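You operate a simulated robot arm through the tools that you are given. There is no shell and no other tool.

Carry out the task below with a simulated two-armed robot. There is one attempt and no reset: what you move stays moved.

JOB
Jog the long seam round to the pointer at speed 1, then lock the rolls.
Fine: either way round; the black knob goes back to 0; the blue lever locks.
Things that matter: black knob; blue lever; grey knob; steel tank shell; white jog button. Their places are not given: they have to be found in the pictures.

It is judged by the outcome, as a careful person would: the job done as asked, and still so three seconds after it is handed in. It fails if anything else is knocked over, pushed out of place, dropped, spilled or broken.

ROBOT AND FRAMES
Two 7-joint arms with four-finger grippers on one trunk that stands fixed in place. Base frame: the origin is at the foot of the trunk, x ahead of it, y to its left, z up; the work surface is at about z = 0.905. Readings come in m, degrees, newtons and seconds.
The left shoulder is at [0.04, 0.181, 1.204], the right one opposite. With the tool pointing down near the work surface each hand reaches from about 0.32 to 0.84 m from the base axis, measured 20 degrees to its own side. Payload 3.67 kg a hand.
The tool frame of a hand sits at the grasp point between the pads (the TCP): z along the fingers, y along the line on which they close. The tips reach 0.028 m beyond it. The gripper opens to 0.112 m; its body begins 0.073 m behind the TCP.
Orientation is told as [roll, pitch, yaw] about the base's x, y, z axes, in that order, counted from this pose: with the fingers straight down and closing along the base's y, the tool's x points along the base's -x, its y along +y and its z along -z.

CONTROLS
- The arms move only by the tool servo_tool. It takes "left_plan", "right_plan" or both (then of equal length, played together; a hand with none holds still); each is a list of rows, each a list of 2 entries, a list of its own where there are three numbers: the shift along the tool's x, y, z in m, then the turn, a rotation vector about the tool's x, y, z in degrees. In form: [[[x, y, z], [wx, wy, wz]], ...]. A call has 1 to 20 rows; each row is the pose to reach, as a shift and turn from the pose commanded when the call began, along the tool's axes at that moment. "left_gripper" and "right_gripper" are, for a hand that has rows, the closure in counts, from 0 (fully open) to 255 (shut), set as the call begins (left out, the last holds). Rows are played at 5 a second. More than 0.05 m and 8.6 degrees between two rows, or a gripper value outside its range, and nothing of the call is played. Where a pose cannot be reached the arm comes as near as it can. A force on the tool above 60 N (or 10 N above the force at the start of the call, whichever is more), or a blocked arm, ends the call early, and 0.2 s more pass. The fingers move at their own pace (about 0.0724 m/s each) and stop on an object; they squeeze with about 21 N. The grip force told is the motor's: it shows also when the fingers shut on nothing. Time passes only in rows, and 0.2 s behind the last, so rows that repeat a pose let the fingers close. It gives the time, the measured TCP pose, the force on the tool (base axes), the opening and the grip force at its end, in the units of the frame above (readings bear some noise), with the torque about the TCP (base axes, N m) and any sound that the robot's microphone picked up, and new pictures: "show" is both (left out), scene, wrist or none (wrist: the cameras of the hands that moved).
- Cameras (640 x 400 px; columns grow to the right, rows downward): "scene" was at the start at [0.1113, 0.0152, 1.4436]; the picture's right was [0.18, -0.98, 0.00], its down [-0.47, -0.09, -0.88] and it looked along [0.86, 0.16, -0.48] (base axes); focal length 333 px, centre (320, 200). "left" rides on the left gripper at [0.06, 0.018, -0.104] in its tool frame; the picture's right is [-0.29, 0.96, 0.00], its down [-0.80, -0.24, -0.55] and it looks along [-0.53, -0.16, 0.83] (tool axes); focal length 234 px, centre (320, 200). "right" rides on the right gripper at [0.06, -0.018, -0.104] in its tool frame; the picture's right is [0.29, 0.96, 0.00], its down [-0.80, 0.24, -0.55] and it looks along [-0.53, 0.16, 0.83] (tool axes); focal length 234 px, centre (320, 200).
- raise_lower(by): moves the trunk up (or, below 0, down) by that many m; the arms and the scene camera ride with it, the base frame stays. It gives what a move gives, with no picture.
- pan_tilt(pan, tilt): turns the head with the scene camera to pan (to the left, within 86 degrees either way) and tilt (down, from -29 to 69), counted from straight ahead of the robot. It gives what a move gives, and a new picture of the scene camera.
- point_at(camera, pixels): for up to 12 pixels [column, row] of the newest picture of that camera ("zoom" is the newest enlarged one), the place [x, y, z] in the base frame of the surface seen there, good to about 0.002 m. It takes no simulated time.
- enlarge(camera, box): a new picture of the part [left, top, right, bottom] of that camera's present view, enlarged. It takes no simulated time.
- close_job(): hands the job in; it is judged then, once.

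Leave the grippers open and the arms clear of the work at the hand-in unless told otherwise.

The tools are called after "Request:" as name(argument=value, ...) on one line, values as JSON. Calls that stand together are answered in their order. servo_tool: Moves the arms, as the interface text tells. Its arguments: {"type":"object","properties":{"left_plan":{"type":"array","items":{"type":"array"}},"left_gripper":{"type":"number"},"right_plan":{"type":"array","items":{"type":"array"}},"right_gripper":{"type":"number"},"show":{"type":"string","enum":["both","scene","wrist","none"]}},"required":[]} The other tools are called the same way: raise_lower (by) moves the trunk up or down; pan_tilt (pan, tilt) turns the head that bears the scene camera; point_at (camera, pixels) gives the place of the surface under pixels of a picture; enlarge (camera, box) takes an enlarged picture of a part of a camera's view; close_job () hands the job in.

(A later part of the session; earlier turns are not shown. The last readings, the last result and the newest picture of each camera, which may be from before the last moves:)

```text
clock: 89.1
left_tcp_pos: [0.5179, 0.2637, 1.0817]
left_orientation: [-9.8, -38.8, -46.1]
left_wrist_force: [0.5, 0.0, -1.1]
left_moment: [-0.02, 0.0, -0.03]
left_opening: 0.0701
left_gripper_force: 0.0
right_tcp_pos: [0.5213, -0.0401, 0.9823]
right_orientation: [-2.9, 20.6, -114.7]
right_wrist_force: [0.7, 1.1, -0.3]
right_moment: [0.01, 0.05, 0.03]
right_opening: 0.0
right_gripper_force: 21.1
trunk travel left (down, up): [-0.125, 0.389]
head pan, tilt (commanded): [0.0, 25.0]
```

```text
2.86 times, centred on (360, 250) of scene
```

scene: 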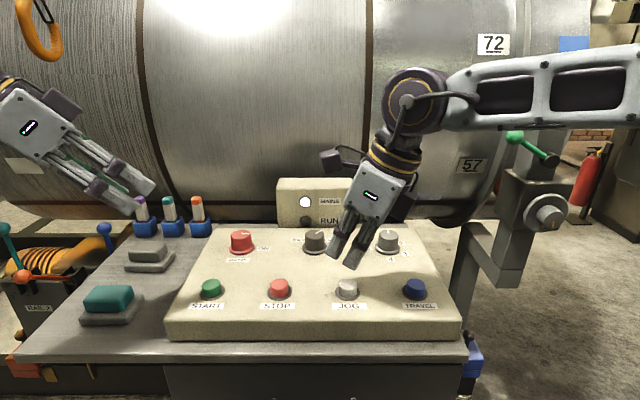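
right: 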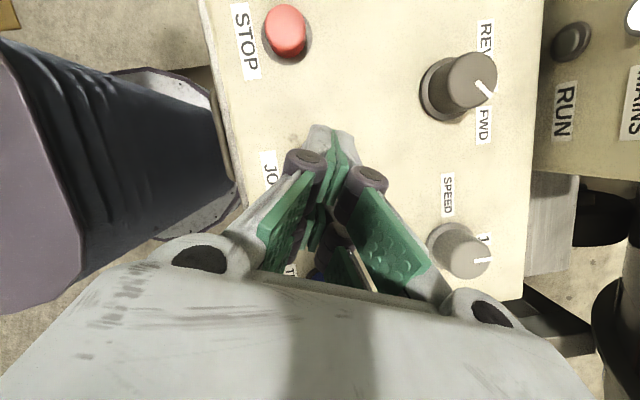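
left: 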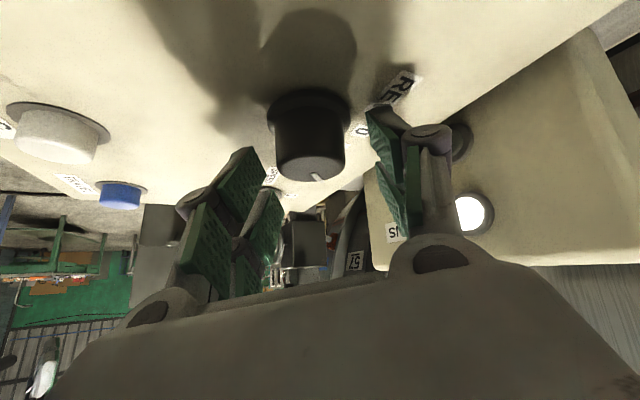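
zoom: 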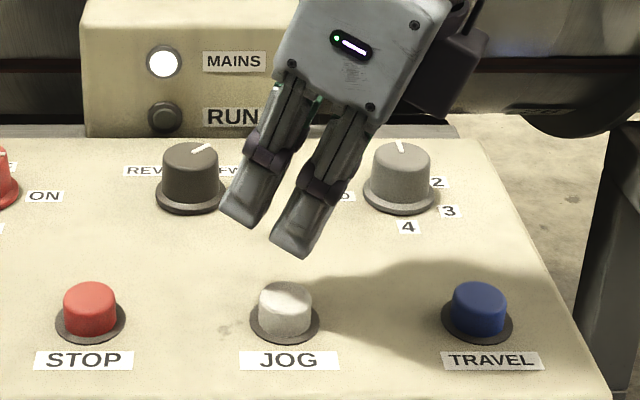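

The lower fingertip hangs right over the JOG cap. I press down gently by 0.030 in small steps, then look at the lamp and the seam.

Request:
servo_tool(right_plan=[[[-0.0042, 0.0006, 0.0112], [0, 0, 0]], [[-0.0077, 0.0011, 0.0206], [0, 0, 0]], [[-0.0091, 0.0013, 0.0243], [0, 0, 0]], [[-0.0105, 0.0015, 0.0281], [0, 0, 0]]], show="scene")

Request:
enlarge(camera="scene", box=[260, 170, 460, 320])

```text
clock: 90.1
left_tcp_pos: [0.5195, 0.263, 1.0845]
left_orientation: [-9.8, -38.9, -46.1]
left_wrist_force: [0.0, 0.2, 0.8]
left_moment: [-0.01, 0.01, -0.03]
left_opening: 0.0698
left_gripper_force: 0.1
right_tcp_pos: [0.5211, -0.0388, 0.952]
right_orientation: [-2.8, 20.6, -114.6]
right_wrist_force: [0.3, -0.2, 2.2]
right_moment: [-0.02, 0.02, 0.01]
right_opening: 0.0001
right_gripper_force: 20.8
trunk travel left (down, up): [-0.125, 0.389]
head pan, tilt (commanded): [0.0, 25.0]
```

scene: 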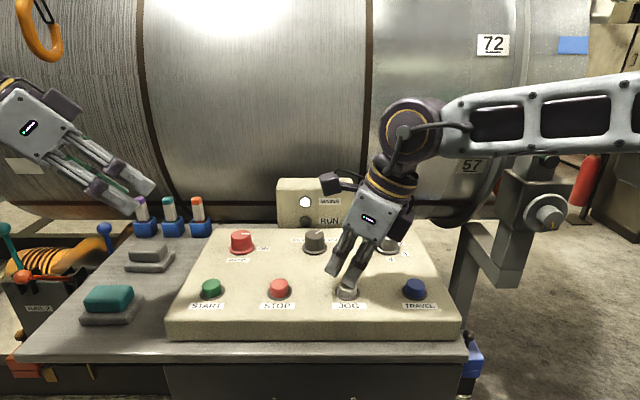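

```text
2.67 times, centred on (360, 245) of scene
```

zoom: 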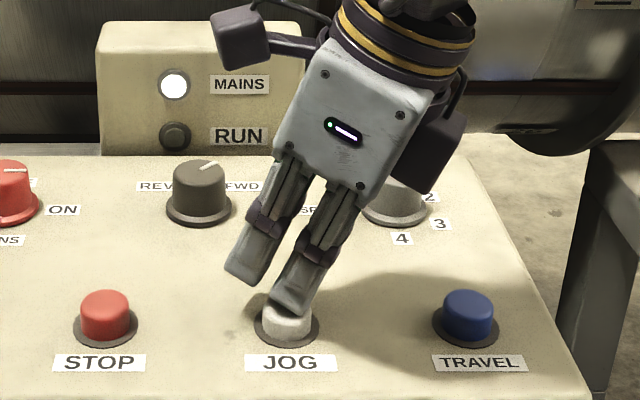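

Just touching (2.2 N), RUN is still dark. I press another 6 mm in steps of 2 mm.

Request:
servo_tool(right_plan=[[[-0.0007, 0.0001, 0.0019], [0, 0, 0]], [[-0.0014, 0.0002, 0.0037], [0, 0, 0]], [[-0.0021, 0.0003, 0.0056], [0, 0, 0]]], show="scene")

Request:
enlarge(camera="scene", box=[260, 170, 460, 320])

```text
clock: 90.9
left_tcp_pos: [0.5184, 0.2632, 1.0831]
left_orientation: [-9.7, -38.9, -46.0]
left_wrist_force: [0.3, -0.1, 0.3]
left_moment: [0.01, -0.02, 0.02]
left_opening: 0.07
left_gripper_force: 0.1
right_tcp_pos: [0.5207, -0.0375, 0.9475]
right_orientation: [-2.8, 20.7, -114.6]
right_wrist_force: [1.4, -1.4, 10.6]
right_moment: [-0.19, 0.01, 0.0]
right_opening: 0.0061
right_gripper_force: 35.4
trunk travel left (down, up): [-0.125, 0.389]
head pan, tilt (commanded): [0.0, 25.0]
heard: click
```

scene: 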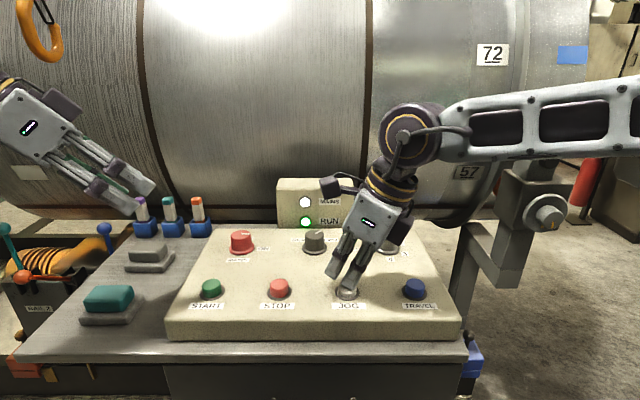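

```text
2.67 times, centred on (360, 245) of scene
```

zoom: 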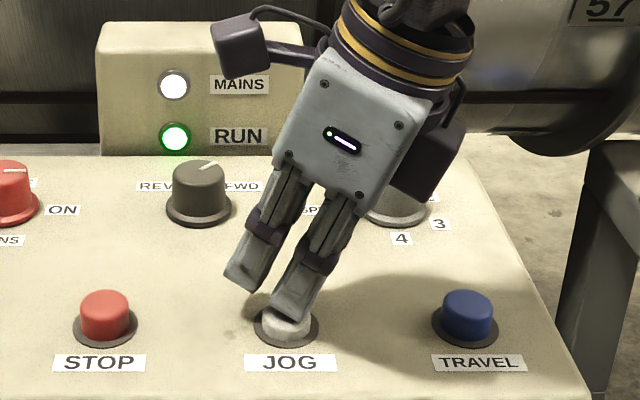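

Click heard and RUN is lit: the shell turns, with its front going down (57 and the seam moved lower). That's the long way round for FWD, which the job allows ("either way round"). I measure how far it moved to learn the speed.

Request:
point_at(camera="zoom", pixels=[[490, 88], [490, 92], [490, 96], [490, 100], [490, 104], [605, 10]])

Request:
enlarge(camera="scene", box=[420, 140, 540, 230])

```text
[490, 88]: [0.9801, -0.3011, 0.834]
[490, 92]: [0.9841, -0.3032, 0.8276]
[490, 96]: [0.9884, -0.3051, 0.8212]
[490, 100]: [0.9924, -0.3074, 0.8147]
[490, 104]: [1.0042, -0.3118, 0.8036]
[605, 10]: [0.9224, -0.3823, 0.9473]
```

```text
4.44 times, centred on (480, 185) of scene
```

zoom: 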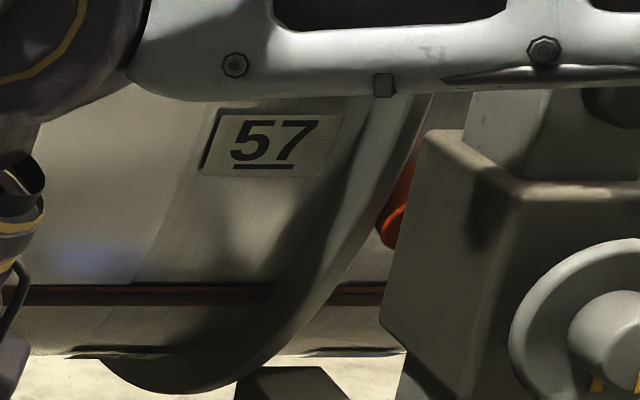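

It moved about 2.8° in ~0.45 s (≈6°/s), so the long way takes ~54 s. I'll keep holding JOG, watching as the labels pass. First a hold of 20 rows (4.2 s).

Request:
servo_tool(right_plan=[[[0, 0, 0], [0, 0, 0]], [[0, 0, 0], [0, 0, 0]], [[0, 0, 0], [0, 0, 0]], [[0, 0, 0], [0, 0, 0]], [[0, 0, 0], [0, 0, 0]], [[0, 0, 0], [0, 0, 0]], [[0, 0, 0], [0, 0, 0]], [[0, 0, 0], [0, 0, 0]], [[0, 0, 0], [0, 0, 0]], [[0, 0, 0], [0, 0, 0]], [[0, 0, 0], [0, 0, 0]], [[0, 0, 0], [0, 0, 0]], [[0, 0, 0], [0, 0, 0]], [[0, 0, 0], [0, 0, 0]], [[0, 0, 0], [0, 0, 0]], [[0, 0, 0], [0, 0, 0]], [[0, 0, 0], [0, 0, 0]], [[0, 0, 0], [0, 0, 0]], [[0, 0, 0], [0, 0, 0]], [[0, 0, 0], [0, 0, 0]]], show="scene")

```text
clock: 95.1
left_tcp_pos: [0.519, 0.2632, 1.0837]
left_orientation: [-9.6, -39.0, -46.2]
left_wrist_force: [0.3, -0.4, -0.7]
left_moment: [0.0, 0.0, 0.01]
left_opening: 0.0699
left_gripper_force: 0.1
right_tcp_pos: [0.519, -0.0391, 0.9477]
right_orientation: [-2.8, 20.7, -114.6]
right_wrist_force: [1.5, 0.6, 14.0]
right_moment: [-0.16, 0.01, 0.0]
right_opening: 0.0061
right_gripper_force: 35.9
trunk travel left (down, up): [-0.125, 0.389]
head pan, tilt (commanded): [0.0, 25.0]
```

scene: 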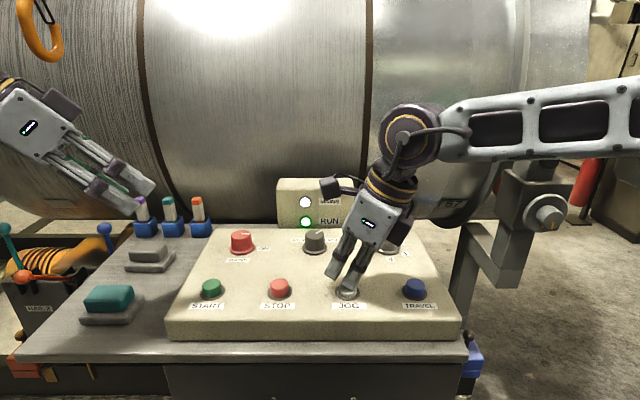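

RUN still lit; label 57 now is at (453,202). I measure it to get the speed.

Request:
enlarge(camera="scene", box=[400, 150, 520, 230])

Request:
point_at(camera="scene", pixels=[[453, 202], [451, 203], [455, 201]])

```text
5.00 times, centred on (460, 190) of scene
```

zoom: 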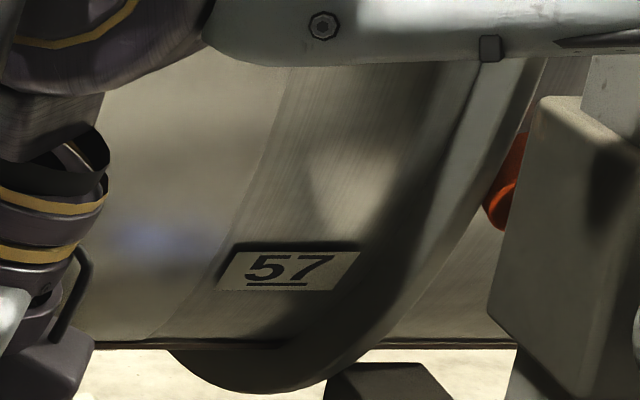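

```text
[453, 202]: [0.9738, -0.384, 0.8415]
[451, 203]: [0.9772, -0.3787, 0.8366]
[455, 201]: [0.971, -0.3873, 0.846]
```

57 moved 15.2° in 4.2 s: 3.65°/s. About 308° remain (≈84 s). I'll hold on, in several calls, looking in between.

Request:
servo_tool(right_plan=[[[0, 0, 0], [0, 0, 0]], [[0, 0, 0], [0, 0, 0]], [[0, 0, 0], [0, 0, 0]], [[0, 0, 0], [0, 0, 0]], [[0, 0, 0], [0, 0, 0]], [[0, 0, 0], [0, 0, 0]], [[0, 0, 0], [0, 0, 0]], [[0, 0, 0], [0, 0, 0]], [[0, 0, 0], [0, 0, 0]], [[0, 0, 0], [0, 0, 0]], [[0, 0, 0], [0, 0, 0]], [[0, 0, 0], [0, 0, 0]], [[0, 0, 0], [0, 0, 0]], [[0, 0, 0], [0, 0, 0]], [[0, 0, 0], [0, 0, 0]], [[0, 0, 0], [0, 0, 0]], [[0, 0, 0], [0, 0, 0]], [[0, 0, 0], [0, 0, 0]], [[0, 0, 0], [0, 0, 0]], [[0, 0, 0], [0, 0, 0]]], show="scene")

Request:
servo_tool(right_plan=[[[0, 0, 0], [0, 0, 0]], [[0, 0, 0], [0, 0, 0]], [[0, 0, 0], [0, 0, 0]], [[0, 0, 0], [0, 0, 0]], [[0, 0, 0], [0, 0, 0]], [[0, 0, 0], [0, 0, 0]], [[0, 0, 0], [0, 0, 0]], [[0, 0, 0], [0, 0, 0]], [[0, 0, 0], [0, 0, 0]], [[0, 0, 0], [0, 0, 0]], [[0, 0, 0], [0, 0, 0]], [[0, 0, 0], [0, 0, 0]], [[0, 0, 0], [0, 0, 0]], [[0, 0, 0], [0, 0, 0]], [[0, 0, 0], [0, 0, 0]], [[0, 0, 0], [0, 0, 0]], [[0, 0, 0], [0, 0, 0]], [[0, 0, 0], [0, 0, 0]], [[0, 0, 0], [0, 0, 0]], [[0, 0, 0], [0, 0, 0]]], show="scene")

```text
clock: 99.3
left_tcp_pos: [0.5184, 0.2638, 1.0849]
left_orientation: [-9.7, -38.9, -46.1]
left_wrist_force: [-0.1, 1.2, 1.4]
left_moment: [0.0, 0.03, 0.0]
left_opening: 0.0701
left_gripper_force: 0.0
right_tcp_pos: [0.5187, -0.0399, 0.9467]
right_orientation: [-2.8, 20.6, -114.6]
right_wrist_force: [-0.3, -0.3, 13.3]
right_moment: [-0.15, 0.05, -0.04]
right_opening: 0.0061
right_gripper_force: 35.8
trunk travel left (down, up): [-0.125, 0.389]
head pan, tilt (commanded): [0.0, 25.0]
```

scene: 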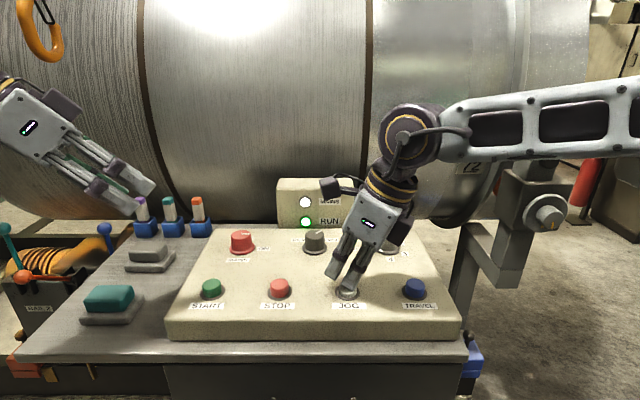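

```text
clock: 103.5
left_tcp_pos: [0.5187, 0.2625, 1.0843]
left_orientation: [-9.7, -38.9, -46.0]
left_wrist_force: [0.2, -0.4, 0.9]
left_moment: [-0.02, -0.01, 0.0]
left_opening: 0.0701
left_gripper_force: 0.0
right_tcp_pos: [0.5194, -0.0393, 0.9463]
right_orientation: [-2.8, 20.6, -114.6]
right_wrist_force: [0.2, 1.0, 13.3]
right_moment: [-0.17, 0.08, 0.02]
right_opening: 0.0061
right_gripper_force: 35.6
trunk travel left (down, up): [-0.125, 0.389]
head pan, tilt (commanded): [0.0, 25.0]
```

scene: 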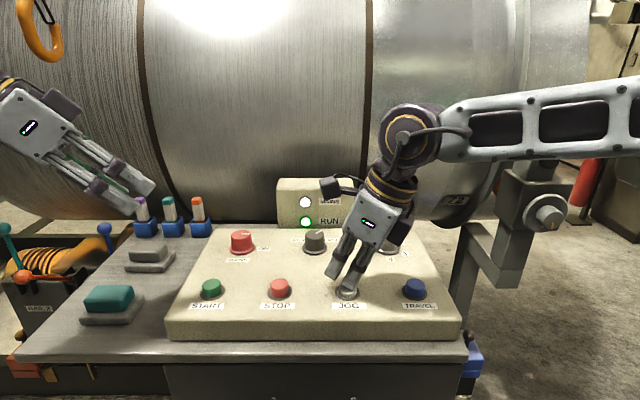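

Steady: 72 is passing down at (455,200). I keep holding; four more calls.

Request:
servo_tool(right_plan=[[[0, 0, 0], [0, 0, 0]], [[0, 0, 0], [0, 0, 0]], [[0, 0, 0], [0, 0, 0]], [[0, 0, 0], [0, 0, 0]], [[0, 0, 0], [0, 0, 0]], [[0, 0, 0], [0, 0, 0]], [[0, 0, 0], [0, 0, 0]], [[0, 0, 0], [0, 0, 0]], [[0, 0, 0], [0, 0, 0]], [[0, 0, 0], [0, 0, 0]], [[0, 0, 0], [0, 0, 0]], [[0, 0, 0], [0, 0, 0]], [[0, 0, 0], [0, 0, 0]], [[0, 0, 0], [0, 0, 0]], [[0, 0, 0], [0, 0, 0]], [[0, 0, 0], [0, 0, 0]], [[0, 0, 0], [0, 0, 0]], [[0, 0, 0], [0, 0, 0]], [[0, 0, 0], [0, 0, 0]], [[0, 0, 0], [0, 0, 0]]], show="none")

Request:
servo_tool(right_plan=[[[0, 0, 0], [0, 0, 0]], [[0, 0, 0], [0, 0, 0]], [[0, 0, 0], [0, 0, 0]], [[0, 0, 0], [0, 0, 0]], [[0, 0, 0], [0, 0, 0]], [[0, 0, 0], [0, 0, 0]], [[0, 0, 0], [0, 0, 0]], [[0, 0, 0], [0, 0, 0]], [[0, 0, 0], [0, 0, 0]], [[0, 0, 0], [0, 0, 0]], [[0, 0, 0], [0, 0, 0]], [[0, 0, 0], [0, 0, 0]], [[0, 0, 0], [0, 0, 0]], [[0, 0, 0], [0, 0, 0]], [[0, 0, 0], [0, 0, 0]], [[0, 0, 0], [0, 0, 0]], [[0, 0, 0], [0, 0, 0]], [[0, 0, 0], [0, 0, 0]], [[0, 0, 0], [0, 0, 0]], [[0, 0, 0], [0, 0, 0]]], show="scene")

Request:
servo_tool(right_plan=[[[0, 0, 0], [0, 0, 0]], [[0, 0, 0], [0, 0, 0]], [[0, 0, 0], [0, 0, 0]], [[0, 0, 0], [0, 0, 0]], [[0, 0, 0], [0, 0, 0]], [[0, 0, 0], [0, 0, 0]], [[0, 0, 0], [0, 0, 0]], [[0, 0, 0], [0, 0, 0]], [[0, 0, 0], [0, 0, 0]], [[0, 0, 0], [0, 0, 0]], [[0, 0, 0], [0, 0, 0]], [[0, 0, 0], [0, 0, 0]], [[0, 0, 0], [0, 0, 0]], [[0, 0, 0], [0, 0, 0]], [[0, 0, 0], [0, 0, 0]], [[0, 0, 0], [0, 0, 0]], [[0, 0, 0], [0, 0, 0]], [[0, 0, 0], [0, 0, 0]], [[0, 0, 0], [0, 0, 0]], [[0, 0, 0], [0, 0, 0]]], show="none")

Request:
servo_tool(right_plan=[[[0, 0, 0], [0, 0, 0]], [[0, 0, 0], [0, 0, 0]], [[0, 0, 0], [0, 0, 0]], [[0, 0, 0], [0, 0, 0]], [[0, 0, 0], [0, 0, 0]], [[0, 0, 0], [0, 0, 0]], [[0, 0, 0], [0, 0, 0]], [[0, 0, 0], [0, 0, 0]], [[0, 0, 0], [0, 0, 0]], [[0, 0, 0], [0, 0, 0]], [[0, 0, 0], [0, 0, 0]], [[0, 0, 0], [0, 0, 0]], [[0, 0, 0], [0, 0, 0]], [[0, 0, 0], [0, 0, 0]], [[0, 0, 0], [0, 0, 0]], [[0, 0, 0], [0, 0, 0]], [[0, 0, 0], [0, 0, 0]], [[0, 0, 0], [0, 0, 0]], [[0, 0, 0], [0, 0, 0]], [[0, 0, 0], [0, 0, 0]]], show="scene")

```text
clock: 107.7
left_tcp_pos: [0.5182, 0.263, 1.0838]
left_orientation: [-9.7, -38.9, -46.1]
left_wrist_force: [0.6, 1.0, 0.2]
left_moment: [-0.02, -0.01, 0.02]
left_opening: 0.0698
left_gripper_force: 0.1
right_tcp_pos: [0.5195, -0.0379, 0.9465]
right_orientation: [-2.7, 20.6, -114.6]
right_wrist_force: [0.8, -0.9, 13.2]
right_moment: [-0.18, 0.06, 0.01]
right_opening: 0.0063
right_gripper_force: 35.6
trunk travel left (down, up): [-0.125, 0.389]
head pan, tilt (commanded): [0.0, 25.0]
```

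```text
clock: 111.9
left_tcp_pos: [0.5176, 0.264, 1.0835]
left_orientation: [-9.8, -38.9, -46.0]
left_wrist_force: [-0.4, 0.2, 0.3]
left_moment: [0.0, 0.04, 0.0]
left_opening: 0.0698
left_gripper_force: 0.0
right_tcp_pos: [0.5186, -0.039, 0.9459]
right_orientation: [-2.8, 20.6, -114.5]
right_wrist_force: [1.2, -0.3, 12.8]
right_moment: [-0.2, 0.05, 0.04]
right_opening: 0.0057
right_gripper_force: 36.0
trunk travel left (down, up): [-0.125, 0.389]
head pan, tilt (commanded): [0.0, 25.0]
```

scene: 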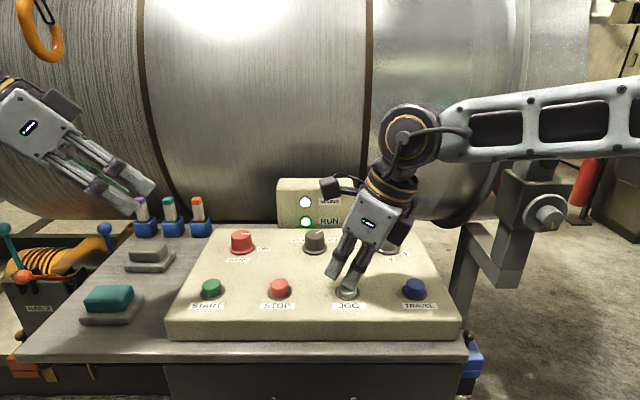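

```text
clock: 116.1
left_tcp_pos: [0.5183, 0.2621, 1.084]
left_orientation: [-9.7, -38.8, -46.1]
left_wrist_force: [0.9, -0.9, -0.8]
left_moment: [-0.03, 0.0, -0.01]
left_opening: 0.07
left_gripper_force: 0.1
right_tcp_pos: [0.5184, -0.039, 0.9477]
right_orientation: [-2.8, 20.6, -114.6]
right_wrist_force: [-0.8, -0.7, 13.7]
right_moment: [-0.2, 0.06, -0.01]
right_opening: 0.0059
right_gripper_force: 35.4
trunk travel left (down, up): [-0.125, 0.389]
head pan, tilt (commanded): [0.0, 25.0]
```

```text
clock: 120.3
left_tcp_pos: [0.52, 0.2628, 1.0833]
left_orientation: [-9.7, -38.8, -46.1]
left_wrist_force: [0.5, -0.5, 0.1]
left_moment: [0.0, 0.03, 0.0]
left_opening: 0.0699
left_gripper_force: 0.1
right_tcp_pos: [0.519, -0.0388, 0.947]
right_orientation: [-2.8, 20.6, -114.5]
right_wrist_force: [0.4, -0.1, 13.2]
right_moment: [-0.2, 0.07, -0.01]
right_opening: 0.006
right_gripper_force: 35.9
trunk travel left (down, up): [-0.125, 0.389]
head pan, tilt (commanded): [0.0, 25.0]
```

scene: 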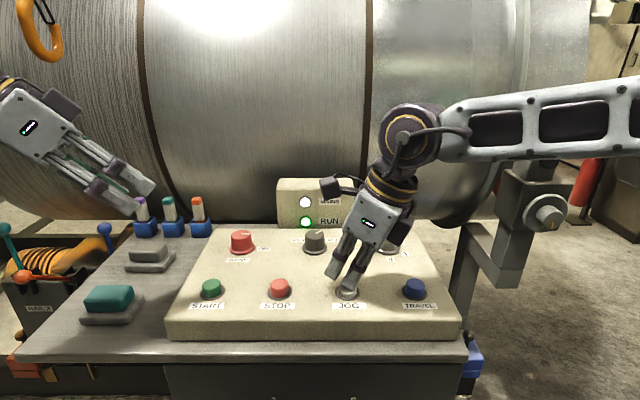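

About 110° done so far. I keep holding: eight more calls (≈123°).

Request:
servo_tool(right_plan=[[[0, 0, 0], [0, 0, 0]], [[0, 0, 0], [0, 0, 0]], [[0, 0, 0], [0, 0, 0]], [[0, 0, 0], [0, 0, 0]], [[0, 0, 0], [0, 0, 0]], [[0, 0, 0], [0, 0, 0]], [[0, 0, 0], [0, 0, 0]], [[0, 0, 0], [0, 0, 0]], [[0, 0, 0], [0, 0, 0]], [[0, 0, 0], [0, 0, 0]], [[0, 0, 0], [0, 0, 0]], [[0, 0, 0], [0, 0, 0]], [[0, 0, 0], [0, 0, 0]], [[0, 0, 0], [0, 0, 0]], [[0, 0, 0], [0, 0, 0]], [[0, 0, 0], [0, 0, 0]], [[0, 0, 0], [0, 0, 0]], [[0, 0, 0], [0, 0, 0]], [[0, 0, 0], [0, 0, 0]], [[0, 0, 0], [0, 0, 0]]], show="none")

Request:
servo_tool(right_plan=[[[0, 0, 0], [0, 0, 0]], [[0, 0, 0], [0, 0, 0]], [[0, 0, 0], [0, 0, 0]], [[0, 0, 0], [0, 0, 0]], [[0, 0, 0], [0, 0, 0]], [[0, 0, 0], [0, 0, 0]], [[0, 0, 0], [0, 0, 0]], [[0, 0, 0], [0, 0, 0]], [[0, 0, 0], [0, 0, 0]], [[0, 0, 0], [0, 0, 0]], [[0, 0, 0], [0, 0, 0]], [[0, 0, 0], [0, 0, 0]], [[0, 0, 0], [0, 0, 0]], [[0, 0, 0], [0, 0, 0]], [[0, 0, 0], [0, 0, 0]], [[0, 0, 0], [0, 0, 0]], [[0, 0, 0], [0, 0, 0]], [[0, 0, 0], [0, 0, 0]], [[0, 0, 0], [0, 0, 0]], [[0, 0, 0], [0, 0, 0]]], show="none")

Request:
servo_tool(right_plan=[[[0, 0, 0], [0, 0, 0]], [[0, 0, 0], [0, 0, 0]], [[0, 0, 0], [0, 0, 0]], [[0, 0, 0], [0, 0, 0]], [[0, 0, 0], [0, 0, 0]], [[0, 0, 0], [0, 0, 0]], [[0, 0, 0], [0, 0, 0]], [[0, 0, 0], [0, 0, 0]], [[0, 0, 0], [0, 0, 0]], [[0, 0, 0], [0, 0, 0]], [[0, 0, 0], [0, 0, 0]], [[0, 0, 0], [0, 0, 0]], [[0, 0, 0], [0, 0, 0]], [[0, 0, 0], [0, 0, 0]], [[0, 0, 0], [0, 0, 0]], [[0, 0, 0], [0, 0, 0]], [[0, 0, 0], [0, 0, 0]], [[0, 0, 0], [0, 0, 0]], [[0, 0, 0], [0, 0, 0]], [[0, 0, 0], [0, 0, 0]]], show="none")

Request:
servo_tool(right_plan=[[[0, 0, 0], [0, 0, 0]], [[0, 0, 0], [0, 0, 0]], [[0, 0, 0], [0, 0, 0]], [[0, 0, 0], [0, 0, 0]], [[0, 0, 0], [0, 0, 0]], [[0, 0, 0], [0, 0, 0]], [[0, 0, 0], [0, 0, 0]], [[0, 0, 0], [0, 0, 0]], [[0, 0, 0], [0, 0, 0]], [[0, 0, 0], [0, 0, 0]], [[0, 0, 0], [0, 0, 0]], [[0, 0, 0], [0, 0, 0]], [[0, 0, 0], [0, 0, 0]], [[0, 0, 0], [0, 0, 0]], [[0, 0, 0], [0, 0, 0]], [[0, 0, 0], [0, 0, 0]], [[0, 0, 0], [0, 0, 0]], [[0, 0, 0], [0, 0, 0]], [[0, 0, 0], [0, 0, 0]], [[0, 0, 0], [0, 0, 0]]], show="scene")

Request:
pan_tilt(pan=-5, tilt=8)

```text
clock: 124.5
left_tcp_pos: [0.5176, 0.2623, 1.084]
left_orientation: [-9.7, -38.9, -46.1]
left_wrist_force: [0.3, 0.2, -1.0]
left_moment: [-0.01, -0.01, 0.02]
left_opening: 0.0697
left_gripper_force: 0.0
right_tcp_pos: [0.5191, -0.0393, 0.9473]
right_orientation: [-2.8, 20.6, -114.6]
right_wrist_force: [0.2, -1.3, 12.5]
right_moment: [-0.18, 0.07, -0.02]
right_opening: 0.0058
right_gripper_force: 35.9
trunk travel left (down, up): [-0.125, 0.389]
head pan, tilt (commanded): [0.0, 25.0]
```

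```text
clock: 128.7
left_tcp_pos: [0.518, 0.2626, 1.0835]
left_orientation: [-9.8, -38.9, -46.0]
left_wrist_force: [0.2, 0.2, -0.3]
left_moment: [-0.01, -0.02, 0.0]
left_opening: 0.07
left_gripper_force: 0.0
right_tcp_pos: [0.5204, -0.0387, 0.9469]
right_orientation: [-2.8, 20.7, -114.6]
right_wrist_force: [-0.9, 0.1, 12.9]
right_moment: [-0.17, 0.05, 0.02]
right_opening: 0.0059
right_gripper_force: 35.5
trunk travel left (down, up): [-0.125, 0.389]
head pan, tilt (commanded): [0.0, 25.0]
```

```text
clock: 132.9
left_tcp_pos: [0.5181, 0.2637, 1.0845]
left_orientation: [-9.7, -38.9, -46.1]
left_wrist_force: [0.3, 0.8, -0.1]
left_moment: [-0.01, -0.02, -0.02]
left_opening: 0.0697
left_gripper_force: 0.0
right_tcp_pos: [0.5194, -0.0391, 0.9474]
right_orientation: [-2.9, 20.6, -114.6]
right_wrist_force: [0.1, -0.1, 13.3]
right_moment: [-0.17, 0.11, 0.03]
right_opening: 0.0056
right_gripper_force: 35.7
trunk travel left (down, up): [-0.125, 0.389]
head pan, tilt (commanded): [0.0, 25.0]
```

```text
clock: 137.1
left_tcp_pos: [0.5176, 0.264, 1.0846]
left_orientation: [-9.7, -38.9, -46.1]
left_wrist_force: [0.5, -0.4, -0.2]
left_moment: [-0.02, -0.01, -0.02]
left_opening: 0.07
left_gripper_force: 0.1
right_tcp_pos: [0.5192, -0.0385, 0.9478]
right_orientation: [-2.7, 20.7, -114.6]
right_wrist_force: [-0.2, -0.2, 13.8]
right_moment: [-0.18, 0.06, 0.02]
right_opening: 0.0063
right_gripper_force: 35.9
trunk travel left (down, up): [-0.125, 0.389]
head pan, tilt (commanded): [0.0, 25.0]
```

scene: 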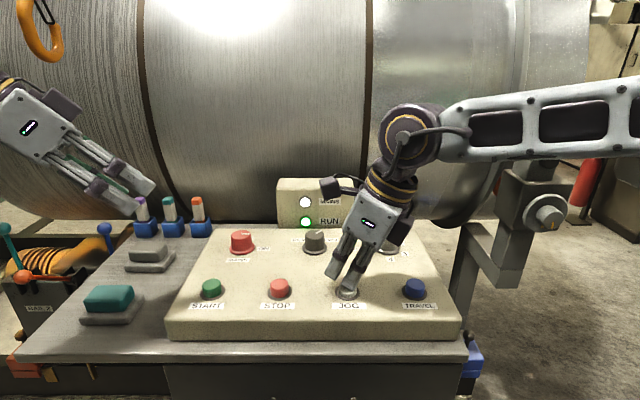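

```text
clock: 137.9
left_tcp_pos: [0.5187, 0.264, 1.0828]
left_orientation: [-9.8, -38.9, -46.0]
left_wrist_force: [-1.1, 0.4, 0.0]
left_moment: [0.0, -0.04, -0.01]
left_opening: 0.0698
left_gripper_force: 0.1
right_tcp_pos: [0.5195, -0.039, 0.9463]
right_orientation: [-2.9, 20.6, -114.6]
right_wrist_force: [-0.1, 0.3, 13.2]
right_moment: [-0.19, 0.04, 0.02]
right_opening: 0.006
right_gripper_force: 35.8
trunk travel left (down, up): [-0.125, 0.389]
head pan, tilt (commanded): [-5.0, 8.0]
```

scene: 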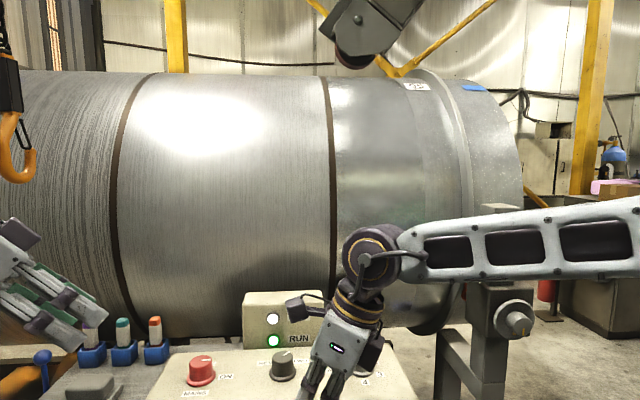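

The top of the shell is in view, with another label at (417,85). About 174° done; ~152° to go. Five more holds.

Request:
servo_tool(right_plan=[[[0, 0, 0], [0, 0, 0]], [[0, 0, 0], [0, 0, 0]], [[0, 0, 0], [0, 0, 0]], [[0, 0, 0], [0, 0, 0]], [[0, 0, 0], [0, 0, 0]], [[0, 0, 0], [0, 0, 0]], [[0, 0, 0], [0, 0, 0]], [[0, 0, 0], [0, 0, 0]], [[0, 0, 0], [0, 0, 0]], [[0, 0, 0], [0, 0, 0]], [[0, 0, 0], [0, 0, 0]], [[0, 0, 0], [0, 0, 0]], [[0, 0, 0], [0, 0, 0]], [[0, 0, 0], [0, 0, 0]], [[0, 0, 0], [0, 0, 0]], [[0, 0, 0], [0, 0, 0]], [[0, 0, 0], [0, 0, 0]], [[0, 0, 0], [0, 0, 0]], [[0, 0, 0], [0, 0, 0]], [[0, 0, 0], [0, 0, 0]]], show="none")

Request:
servo_tool(right_plan=[[[0, 0, 0], [0, 0, 0]], [[0, 0, 0], [0, 0, 0]], [[0, 0, 0], [0, 0, 0]], [[0, 0, 0], [0, 0, 0]], [[0, 0, 0], [0, 0, 0]], [[0, 0, 0], [0, 0, 0]], [[0, 0, 0], [0, 0, 0]], [[0, 0, 0], [0, 0, 0]], [[0, 0, 0], [0, 0, 0]], [[0, 0, 0], [0, 0, 0]], [[0, 0, 0], [0, 0, 0]], [[0, 0, 0], [0, 0, 0]], [[0, 0, 0], [0, 0, 0]], [[0, 0, 0], [0, 0, 0]], [[0, 0, 0], [0, 0, 0]], [[0, 0, 0], [0, 0, 0]], [[0, 0, 0], [0, 0, 0]], [[0, 0, 0], [0, 0, 0]], [[0, 0, 0], [0, 0, 0]], [[0, 0, 0], [0, 0, 0]]], show="scene")

Request:
servo_tool(right_plan=[[[0, 0, 0], [0, 0, 0]], [[0, 0, 0], [0, 0, 0]], [[0, 0, 0], [0, 0, 0]], [[0, 0, 0], [0, 0, 0]], [[0, 0, 0], [0, 0, 0]], [[0, 0, 0], [0, 0, 0]], [[0, 0, 0], [0, 0, 0]], [[0, 0, 0], [0, 0, 0]], [[0, 0, 0], [0, 0, 0]], [[0, 0, 0], [0, 0, 0]], [[0, 0, 0], [0, 0, 0]], [[0, 0, 0], [0, 0, 0]], [[0, 0, 0], [0, 0, 0]], [[0, 0, 0], [0, 0, 0]], [[0, 0, 0], [0, 0, 0]], [[0, 0, 0], [0, 0, 0]], [[0, 0, 0], [0, 0, 0]], [[0, 0, 0], [0, 0, 0]], [[0, 0, 0], [0, 0, 0]], [[0, 0, 0], [0, 0, 0]]], show="none")

Request:
servo_tool(right_plan=[[[0, 0, 0], [0, 0, 0]], [[0, 0, 0], [0, 0, 0]], [[0, 0, 0], [0, 0, 0]], [[0, 0, 0], [0, 0, 0]], [[0, 0, 0], [0, 0, 0]], [[0, 0, 0], [0, 0, 0]], [[0, 0, 0], [0, 0, 0]], [[0, 0, 0], [0, 0, 0]], [[0, 0, 0], [0, 0, 0]], [[0, 0, 0], [0, 0, 0]], [[0, 0, 0], [0, 0, 0]], [[0, 0, 0], [0, 0, 0]], [[0, 0, 0], [0, 0, 0]], [[0, 0, 0], [0, 0, 0]], [[0, 0, 0], [0, 0, 0]], [[0, 0, 0], [0, 0, 0]], [[0, 0, 0], [0, 0, 0]], [[0, 0, 0], [0, 0, 0]], [[0, 0, 0], [0, 0, 0]], [[0, 0, 0], [0, 0, 0]]], show="scene")

```text
clock: 142.1
left_tcp_pos: [0.5185, 0.2621, 1.0842]
left_orientation: [-9.7, -39.0, -46.0]
left_wrist_force: [0.0, -0.6, -0.1]
left_moment: [0.0, 0.03, 0.04]
left_opening: 0.0697
left_gripper_force: 0.0
right_tcp_pos: [0.5195, -0.0393, 0.9467]
right_orientation: [-2.8, 20.6, -114.5]
right_wrist_force: [1.0, -0.7, 12.4]
right_moment: [-0.18, 0.04, 0.01]
right_opening: 0.0062
right_gripper_force: 36.2
trunk travel left (down, up): [-0.125, 0.389]
head pan, tilt (commanded): [-5.0, 8.0]
```

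```text
clock: 146.3
left_tcp_pos: [0.5187, 0.2631, 1.0831]
left_orientation: [-9.8, -39.0, -46.1]
left_wrist_force: [0.1, -0.8, -0.4]
left_moment: [-0.01, 0.03, -0.02]
left_opening: 0.0701
left_gripper_force: 0.0
right_tcp_pos: [0.5185, -0.0381, 0.9455]
right_orientation: [-2.8, 20.7, -114.6]
right_wrist_force: [0.2, 0.5, 13.9]
right_moment: [-0.19, 0.07, 0.02]
right_opening: 0.0058
right_gripper_force: 35.8
trunk travel left (down, up): [-0.125, 0.389]
head pan, tilt (commanded): [-5.0, 8.0]
```

scene: 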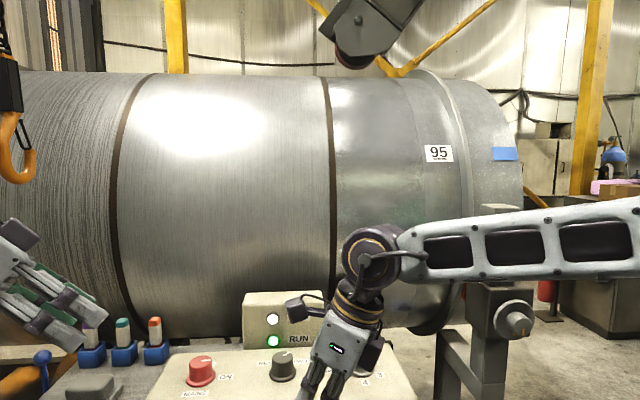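

```text
clock: 150.5
left_tcp_pos: [0.5176, 0.2635, 1.0842]
left_orientation: [-9.7, -38.9, -46.1]
left_wrist_force: [1.1, -0.5, 0.0]
left_moment: [-0.01, 0.01, 0.01]
left_opening: 0.0696
left_gripper_force: 0.1
right_tcp_pos: [0.5198, -0.0389, 0.9471]
right_orientation: [-2.8, 20.6, -114.6]
right_wrist_force: [-0.4, 0.0, 12.2]
right_moment: [-0.19, 0.09, 0.01]
right_opening: 0.0057
right_gripper_force: 35.0
trunk travel left (down, up): [-0.125, 0.389]
head pan, tilt (commanded): [-5.0, 8.0]
```

```text
clock: 154.7
left_tcp_pos: [0.5173, 0.2625, 1.0822]
left_orientation: [-9.7, -38.9, -46.1]
left_wrist_force: [-0.3, 0.0, 0.0]
left_moment: [0.0, 0.0, -0.02]
left_opening: 0.0699
left_gripper_force: 0.1
right_tcp_pos: [0.5191, -0.039, 0.9471]
right_orientation: [-2.8, 20.5, -114.5]
right_wrist_force: [-0.4, 0.8, 13.7]
right_moment: [-0.21, 0.08, 0.0]
right_opening: 0.006
right_gripper_force: 35.5
trunk travel left (down, up): [-0.125, 0.389]
head pan, tilt (commanded): [-5.0, 8.0]
```

scene: 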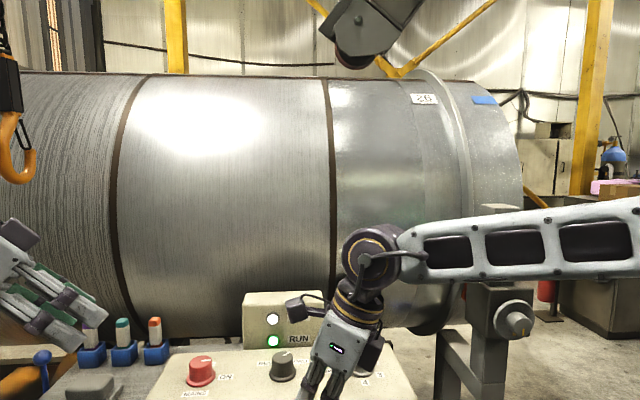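

Label "26" (which leads the seam by ~20°) is near the top at (424,98), and a dark line shows at the shell's upper rim – the seam coming up. I measure both.

Request:
point_at(camera="scene", pixels=[[424, 98], [424, 103], [424, 93], [250, 76], [250, 78], [250, 80]])

Request:
enlarge(camera="scene", box=[330, 60, 510, 140])

```text
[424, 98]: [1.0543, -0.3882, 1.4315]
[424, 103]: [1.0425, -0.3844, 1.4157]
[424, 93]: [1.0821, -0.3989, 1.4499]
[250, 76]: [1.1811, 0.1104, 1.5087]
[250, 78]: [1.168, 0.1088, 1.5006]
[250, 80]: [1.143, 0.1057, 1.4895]
```

```text
3.56 times, centred on (420, 100) of scene
```

zoom: 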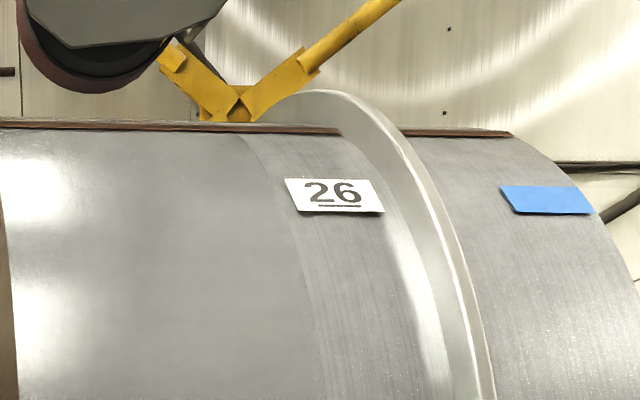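

The seam (brown line) is just emerging at the top rim, at roughly 70–75° above the front. I hold 15 more rows and then measure it.

Request:
servo_tool(right_plan=[[[0, 0, 0], [0, 0, 0]], [[0, 0, 0], [0, 0, 0]], [[0, 0, 0], [0, 0, 0]], [[0, 0, 0], [0, 0, 0]], [[0, 0, 0], [0, 0, 0]], [[0, 0, 0], [0, 0, 0]], [[0, 0, 0], [0, 0, 0]], [[0, 0, 0], [0, 0, 0]], [[0, 0, 0], [0, 0, 0]], [[0, 0, 0], [0, 0, 0]], [[0, 0, 0], [0, 0, 0]], [[0, 0, 0], [0, 0, 0]], [[0, 0, 0], [0, 0, 0]], [[0, 0, 0], [0, 0, 0]], [[0, 0, 0], [0, 0, 0]]], show="scene")

Request:
enlarge(camera="scene", box=[200, 60, 360, 140])

```text
clock: 157.9
left_tcp_pos: [0.5183, 0.263, 1.0835]
left_orientation: [-9.7, -38.9, -46.1]
left_wrist_force: [-0.3, 0.1, -0.3]
left_moment: [-0.01, 0.01, 0.0]
left_opening: 0.0697
left_gripper_force: 0.1
right_tcp_pos: [0.5189, -0.0391, 0.9473]
right_orientation: [-2.9, 20.5, -114.6]
right_wrist_force: [-0.2, -0.1, 12.9]
right_moment: [-0.17, 0.04, -0.01]
right_opening: 0.006
right_gripper_force: 35.7
trunk travel left (down, up): [-0.125, 0.389]
head pan, tilt (commanded): [-5.0, 8.0]
```

scene: 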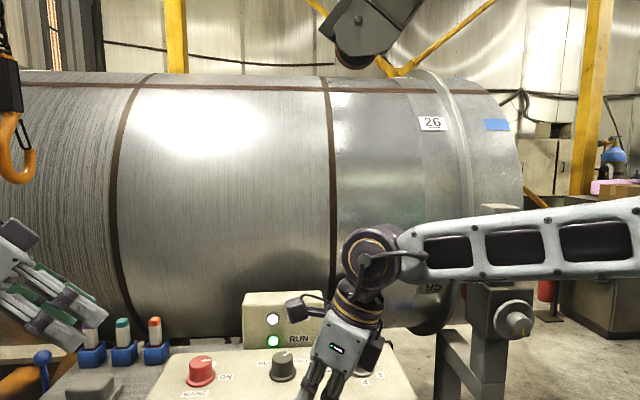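

```text
4.00 times, centred on (280, 100) of scene
```

zoom: 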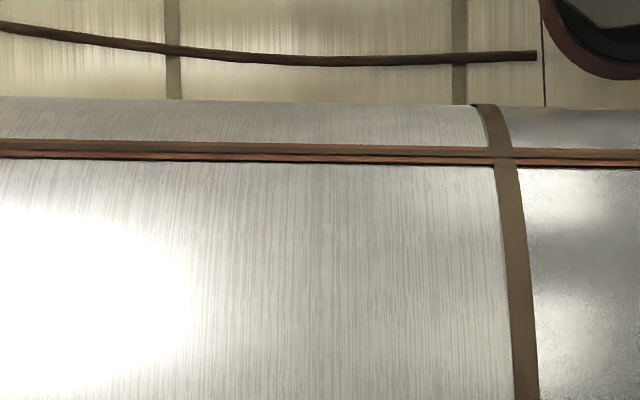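

The seam is now clearly seen across the shell at row ≈88. I measure it.

Request:
point_at(camera="zoom", pixels=[[300, 143], [300, 148], [300, 152], [300, 156], [300, 161], [100, 150], [400, 153]])

```text
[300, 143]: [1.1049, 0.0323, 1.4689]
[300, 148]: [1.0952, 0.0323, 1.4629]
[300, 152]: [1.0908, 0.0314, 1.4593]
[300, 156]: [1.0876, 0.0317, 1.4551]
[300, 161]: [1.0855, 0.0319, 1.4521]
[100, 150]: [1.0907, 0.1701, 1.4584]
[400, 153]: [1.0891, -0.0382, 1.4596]
```

Seam centre is now ~55° above the front horizontal. I measure label 26 again to refine the speed.

Request:
enlarge(camera="scene", box=[390, 90, 480, 160])

Request:
point_at(camera="scene", pixels=[[432, 123], [432, 122], [432, 125]])

```text
5.71 times, centred on (435, 125) of scene
```

zoom: 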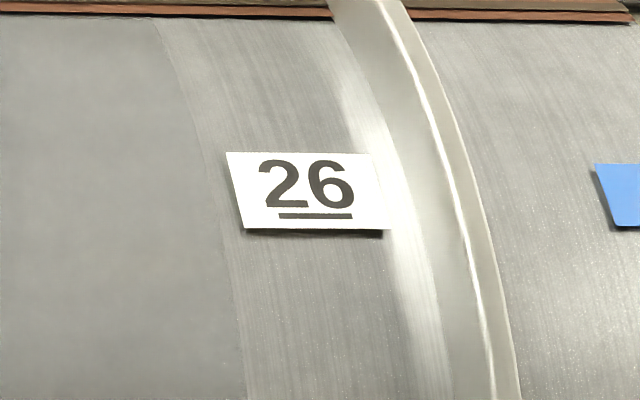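

```text
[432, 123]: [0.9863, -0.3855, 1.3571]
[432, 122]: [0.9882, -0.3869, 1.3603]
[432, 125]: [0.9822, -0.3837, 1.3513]
```

Speed ≈3.9°/s. I hold another two calls (8.4 s ≈ 33°), which leaves ~22°.

Request:
servo_tool(right_plan=[[[0, 0, 0], [0, 0, 0]], [[0, 0, 0], [0, 0, 0]], [[0, 0, 0], [0, 0, 0]], [[0, 0, 0], [0, 0, 0]], [[0, 0, 0], [0, 0, 0]], [[0, 0, 0], [0, 0, 0]], [[0, 0, 0], [0, 0, 0]], [[0, 0, 0], [0, 0, 0]], [[0, 0, 0], [0, 0, 0]], [[0, 0, 0], [0, 0, 0]], [[0, 0, 0], [0, 0, 0]], [[0, 0, 0], [0, 0, 0]], [[0, 0, 0], [0, 0, 0]], [[0, 0, 0], [0, 0, 0]], [[0, 0, 0], [0, 0, 0]], [[0, 0, 0], [0, 0, 0]], [[0, 0, 0], [0, 0, 0]], [[0, 0, 0], [0, 0, 0]], [[0, 0, 0], [0, 0, 0]], [[0, 0, 0], [0, 0, 0]]], show="none")

Request:
servo_tool(right_plan=[[[0, 0, 0], [0, 0, 0]], [[0, 0, 0], [0, 0, 0]], [[0, 0, 0], [0, 0, 0]], [[0, 0, 0], [0, 0, 0]], [[0, 0, 0], [0, 0, 0]], [[0, 0, 0], [0, 0, 0]], [[0, 0, 0], [0, 0, 0]], [[0, 0, 0], [0, 0, 0]], [[0, 0, 0], [0, 0, 0]], [[0, 0, 0], [0, 0, 0]], [[0, 0, 0], [0, 0, 0]], [[0, 0, 0], [0, 0, 0]], [[0, 0, 0], [0, 0, 0]], [[0, 0, 0], [0, 0, 0]], [[0, 0, 0], [0, 0, 0]], [[0, 0, 0], [0, 0, 0]], [[0, 0, 0], [0, 0, 0]], [[0, 0, 0], [0, 0, 0]], [[0, 0, 0], [0, 0, 0]], [[0, 0, 0], [0, 0, 0]]], show="scene")

Request:
enlarge(camera="scene", box=[200, 120, 360, 220])

```text
clock: 162.1
left_tcp_pos: [0.5188, 0.2633, 1.0829]
left_orientation: [-9.7, -38.9, -46.1]
left_wrist_force: [0.0, 0.1, 0.0]
left_moment: [-0.03, -0.04, -0.02]
left_opening: 0.07
left_gripper_force: 0.0
right_tcp_pos: [0.5191, -0.0395, 0.9465]
right_orientation: [-2.8, 20.6, -114.6]
right_wrist_force: [-0.3, -0.2, 13.7]
right_moment: [-0.2, 0.08, 0.04]
right_opening: 0.0064
right_gripper_force: 36.1
trunk travel left (down, up): [-0.125, 0.389]
head pan, tilt (commanded): [-5.0, 8.0]
```

```text
clock: 166.3
left_tcp_pos: [0.5181, 0.2637, 1.0826]
left_orientation: [-9.6, -38.9, -46.1]
left_wrist_force: [-0.1, 0.5, 0.2]
left_moment: [0.0, 0.01, -0.01]
left_opening: 0.0698
left_gripper_force: 0.0
right_tcp_pos: [0.5186, -0.0394, 0.9464]
right_orientation: [-2.7, 20.7, -114.6]
right_wrist_force: [-0.1, 0.4, 12.3]
right_moment: [-0.17, 0.1, -0.02]
right_opening: 0.0061
right_gripper_force: 35.3
trunk travel left (down, up): [-0.125, 0.389]
head pan, tilt (commanded): [-5.0, 8.0]
```

scene: 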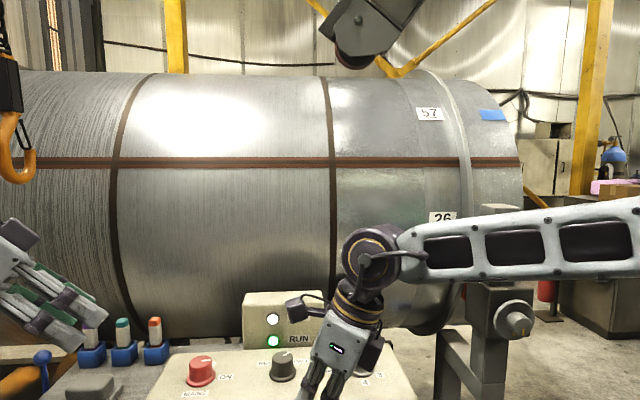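

```text
4.00 times, centred on (280, 170) of scene
```

zoom: 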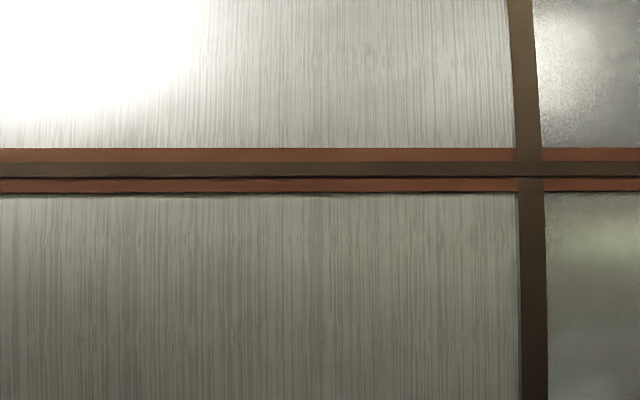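

The seam now lies at scene row ≈162; its middle bead is at zoom row ~168 between two red strips (148 and 193). I measure it.

Request:
point_at(camera="zoom", pixels=[[300, 149], [300, 160], [300, 168], [300, 176], [300, 192], [100, 168], [450, 168]])

```text
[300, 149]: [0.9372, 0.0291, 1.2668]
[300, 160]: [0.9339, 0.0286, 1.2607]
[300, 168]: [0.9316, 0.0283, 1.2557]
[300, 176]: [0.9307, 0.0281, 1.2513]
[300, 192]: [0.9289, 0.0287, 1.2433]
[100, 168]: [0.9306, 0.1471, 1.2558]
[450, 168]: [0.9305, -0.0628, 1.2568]
```

Seam middle at z≈1.255, i.e. 21.4° above the pointer; the speed is 4.0°/s. I hold 17 more rows (~14°) and then let go by lifting 1 cm, to see how it stops.

Request:
servo_tool(right_plan=[[[0, 0, 0], [0, 0, 0]], [[0, 0, 0], [0, 0, 0]], [[0, 0, 0], [0, 0, 0]], [[0, 0, 0], [0, 0, 0]], [[0, 0, 0], [0, 0, 0]], [[0, 0, 0], [0, 0, 0]], [[0, 0, 0], [0, 0, 0]], [[0, 0, 0], [0, 0, 0]], [[0, 0, 0], [0, 0, 0]], [[0, 0, 0], [0, 0, 0]], [[0, 0, 0], [0, 0, 0]], [[0, 0, 0], [0, 0, 0]], [[0, 0, 0], [0, 0, 0]], [[0, 0, 0], [0, 0, 0]], [[0, 0, 0], [0, 0, 0]], [[0, 0, 0], [0, 0, 0]], [[0, 0, 0], [0, 0, 0]], [[0.0035, -0.0005, -0.0094], [0, 0, 0]], [[0.0035, -0.0005, -0.0094], [0, 0, 0]]], show="scene")

Request:
enlarge(camera="scene", box=[200, 160, 360, 260])

```text
clock: 170.3
left_tcp_pos: [0.5192, 0.2631, 1.0837]
left_orientation: [-9.7, -38.9, -46.2]
left_wrist_force: [0.0, -0.1, -0.3]
left_moment: [0.04, 0.0, 0.02]
left_opening: 0.07
left_gripper_force: 0.0
right_tcp_pos: [0.5197, -0.0386, 0.9572]
right_orientation: [-2.9, 20.4, -114.6]
right_wrist_force: [-0.4, 0.3, -0.8]
right_moment: [0.01, 0.01, 0.02]
right_opening: 0.0001
right_gripper_force: 35.2
trunk travel left (down, up): [-0.125, 0.389]
head pan, tilt (commanded): [-5.0, 8.0]
```

scene: 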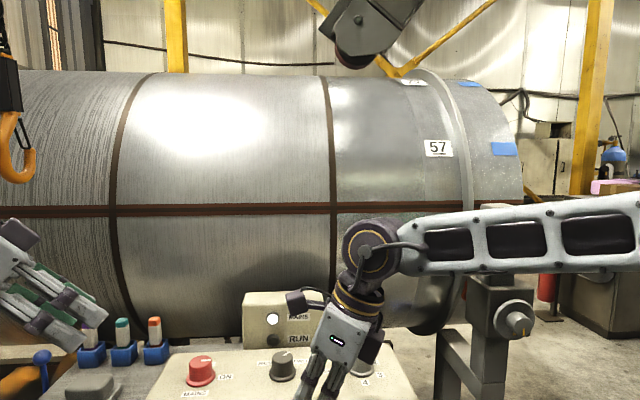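

```text
4.00 times, centred on (280, 210) of scene
```

zoom: 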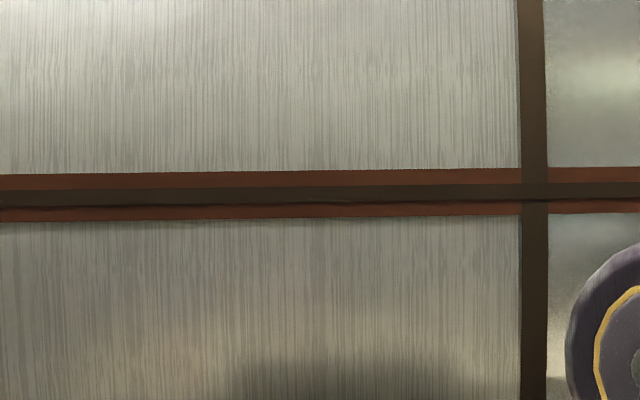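

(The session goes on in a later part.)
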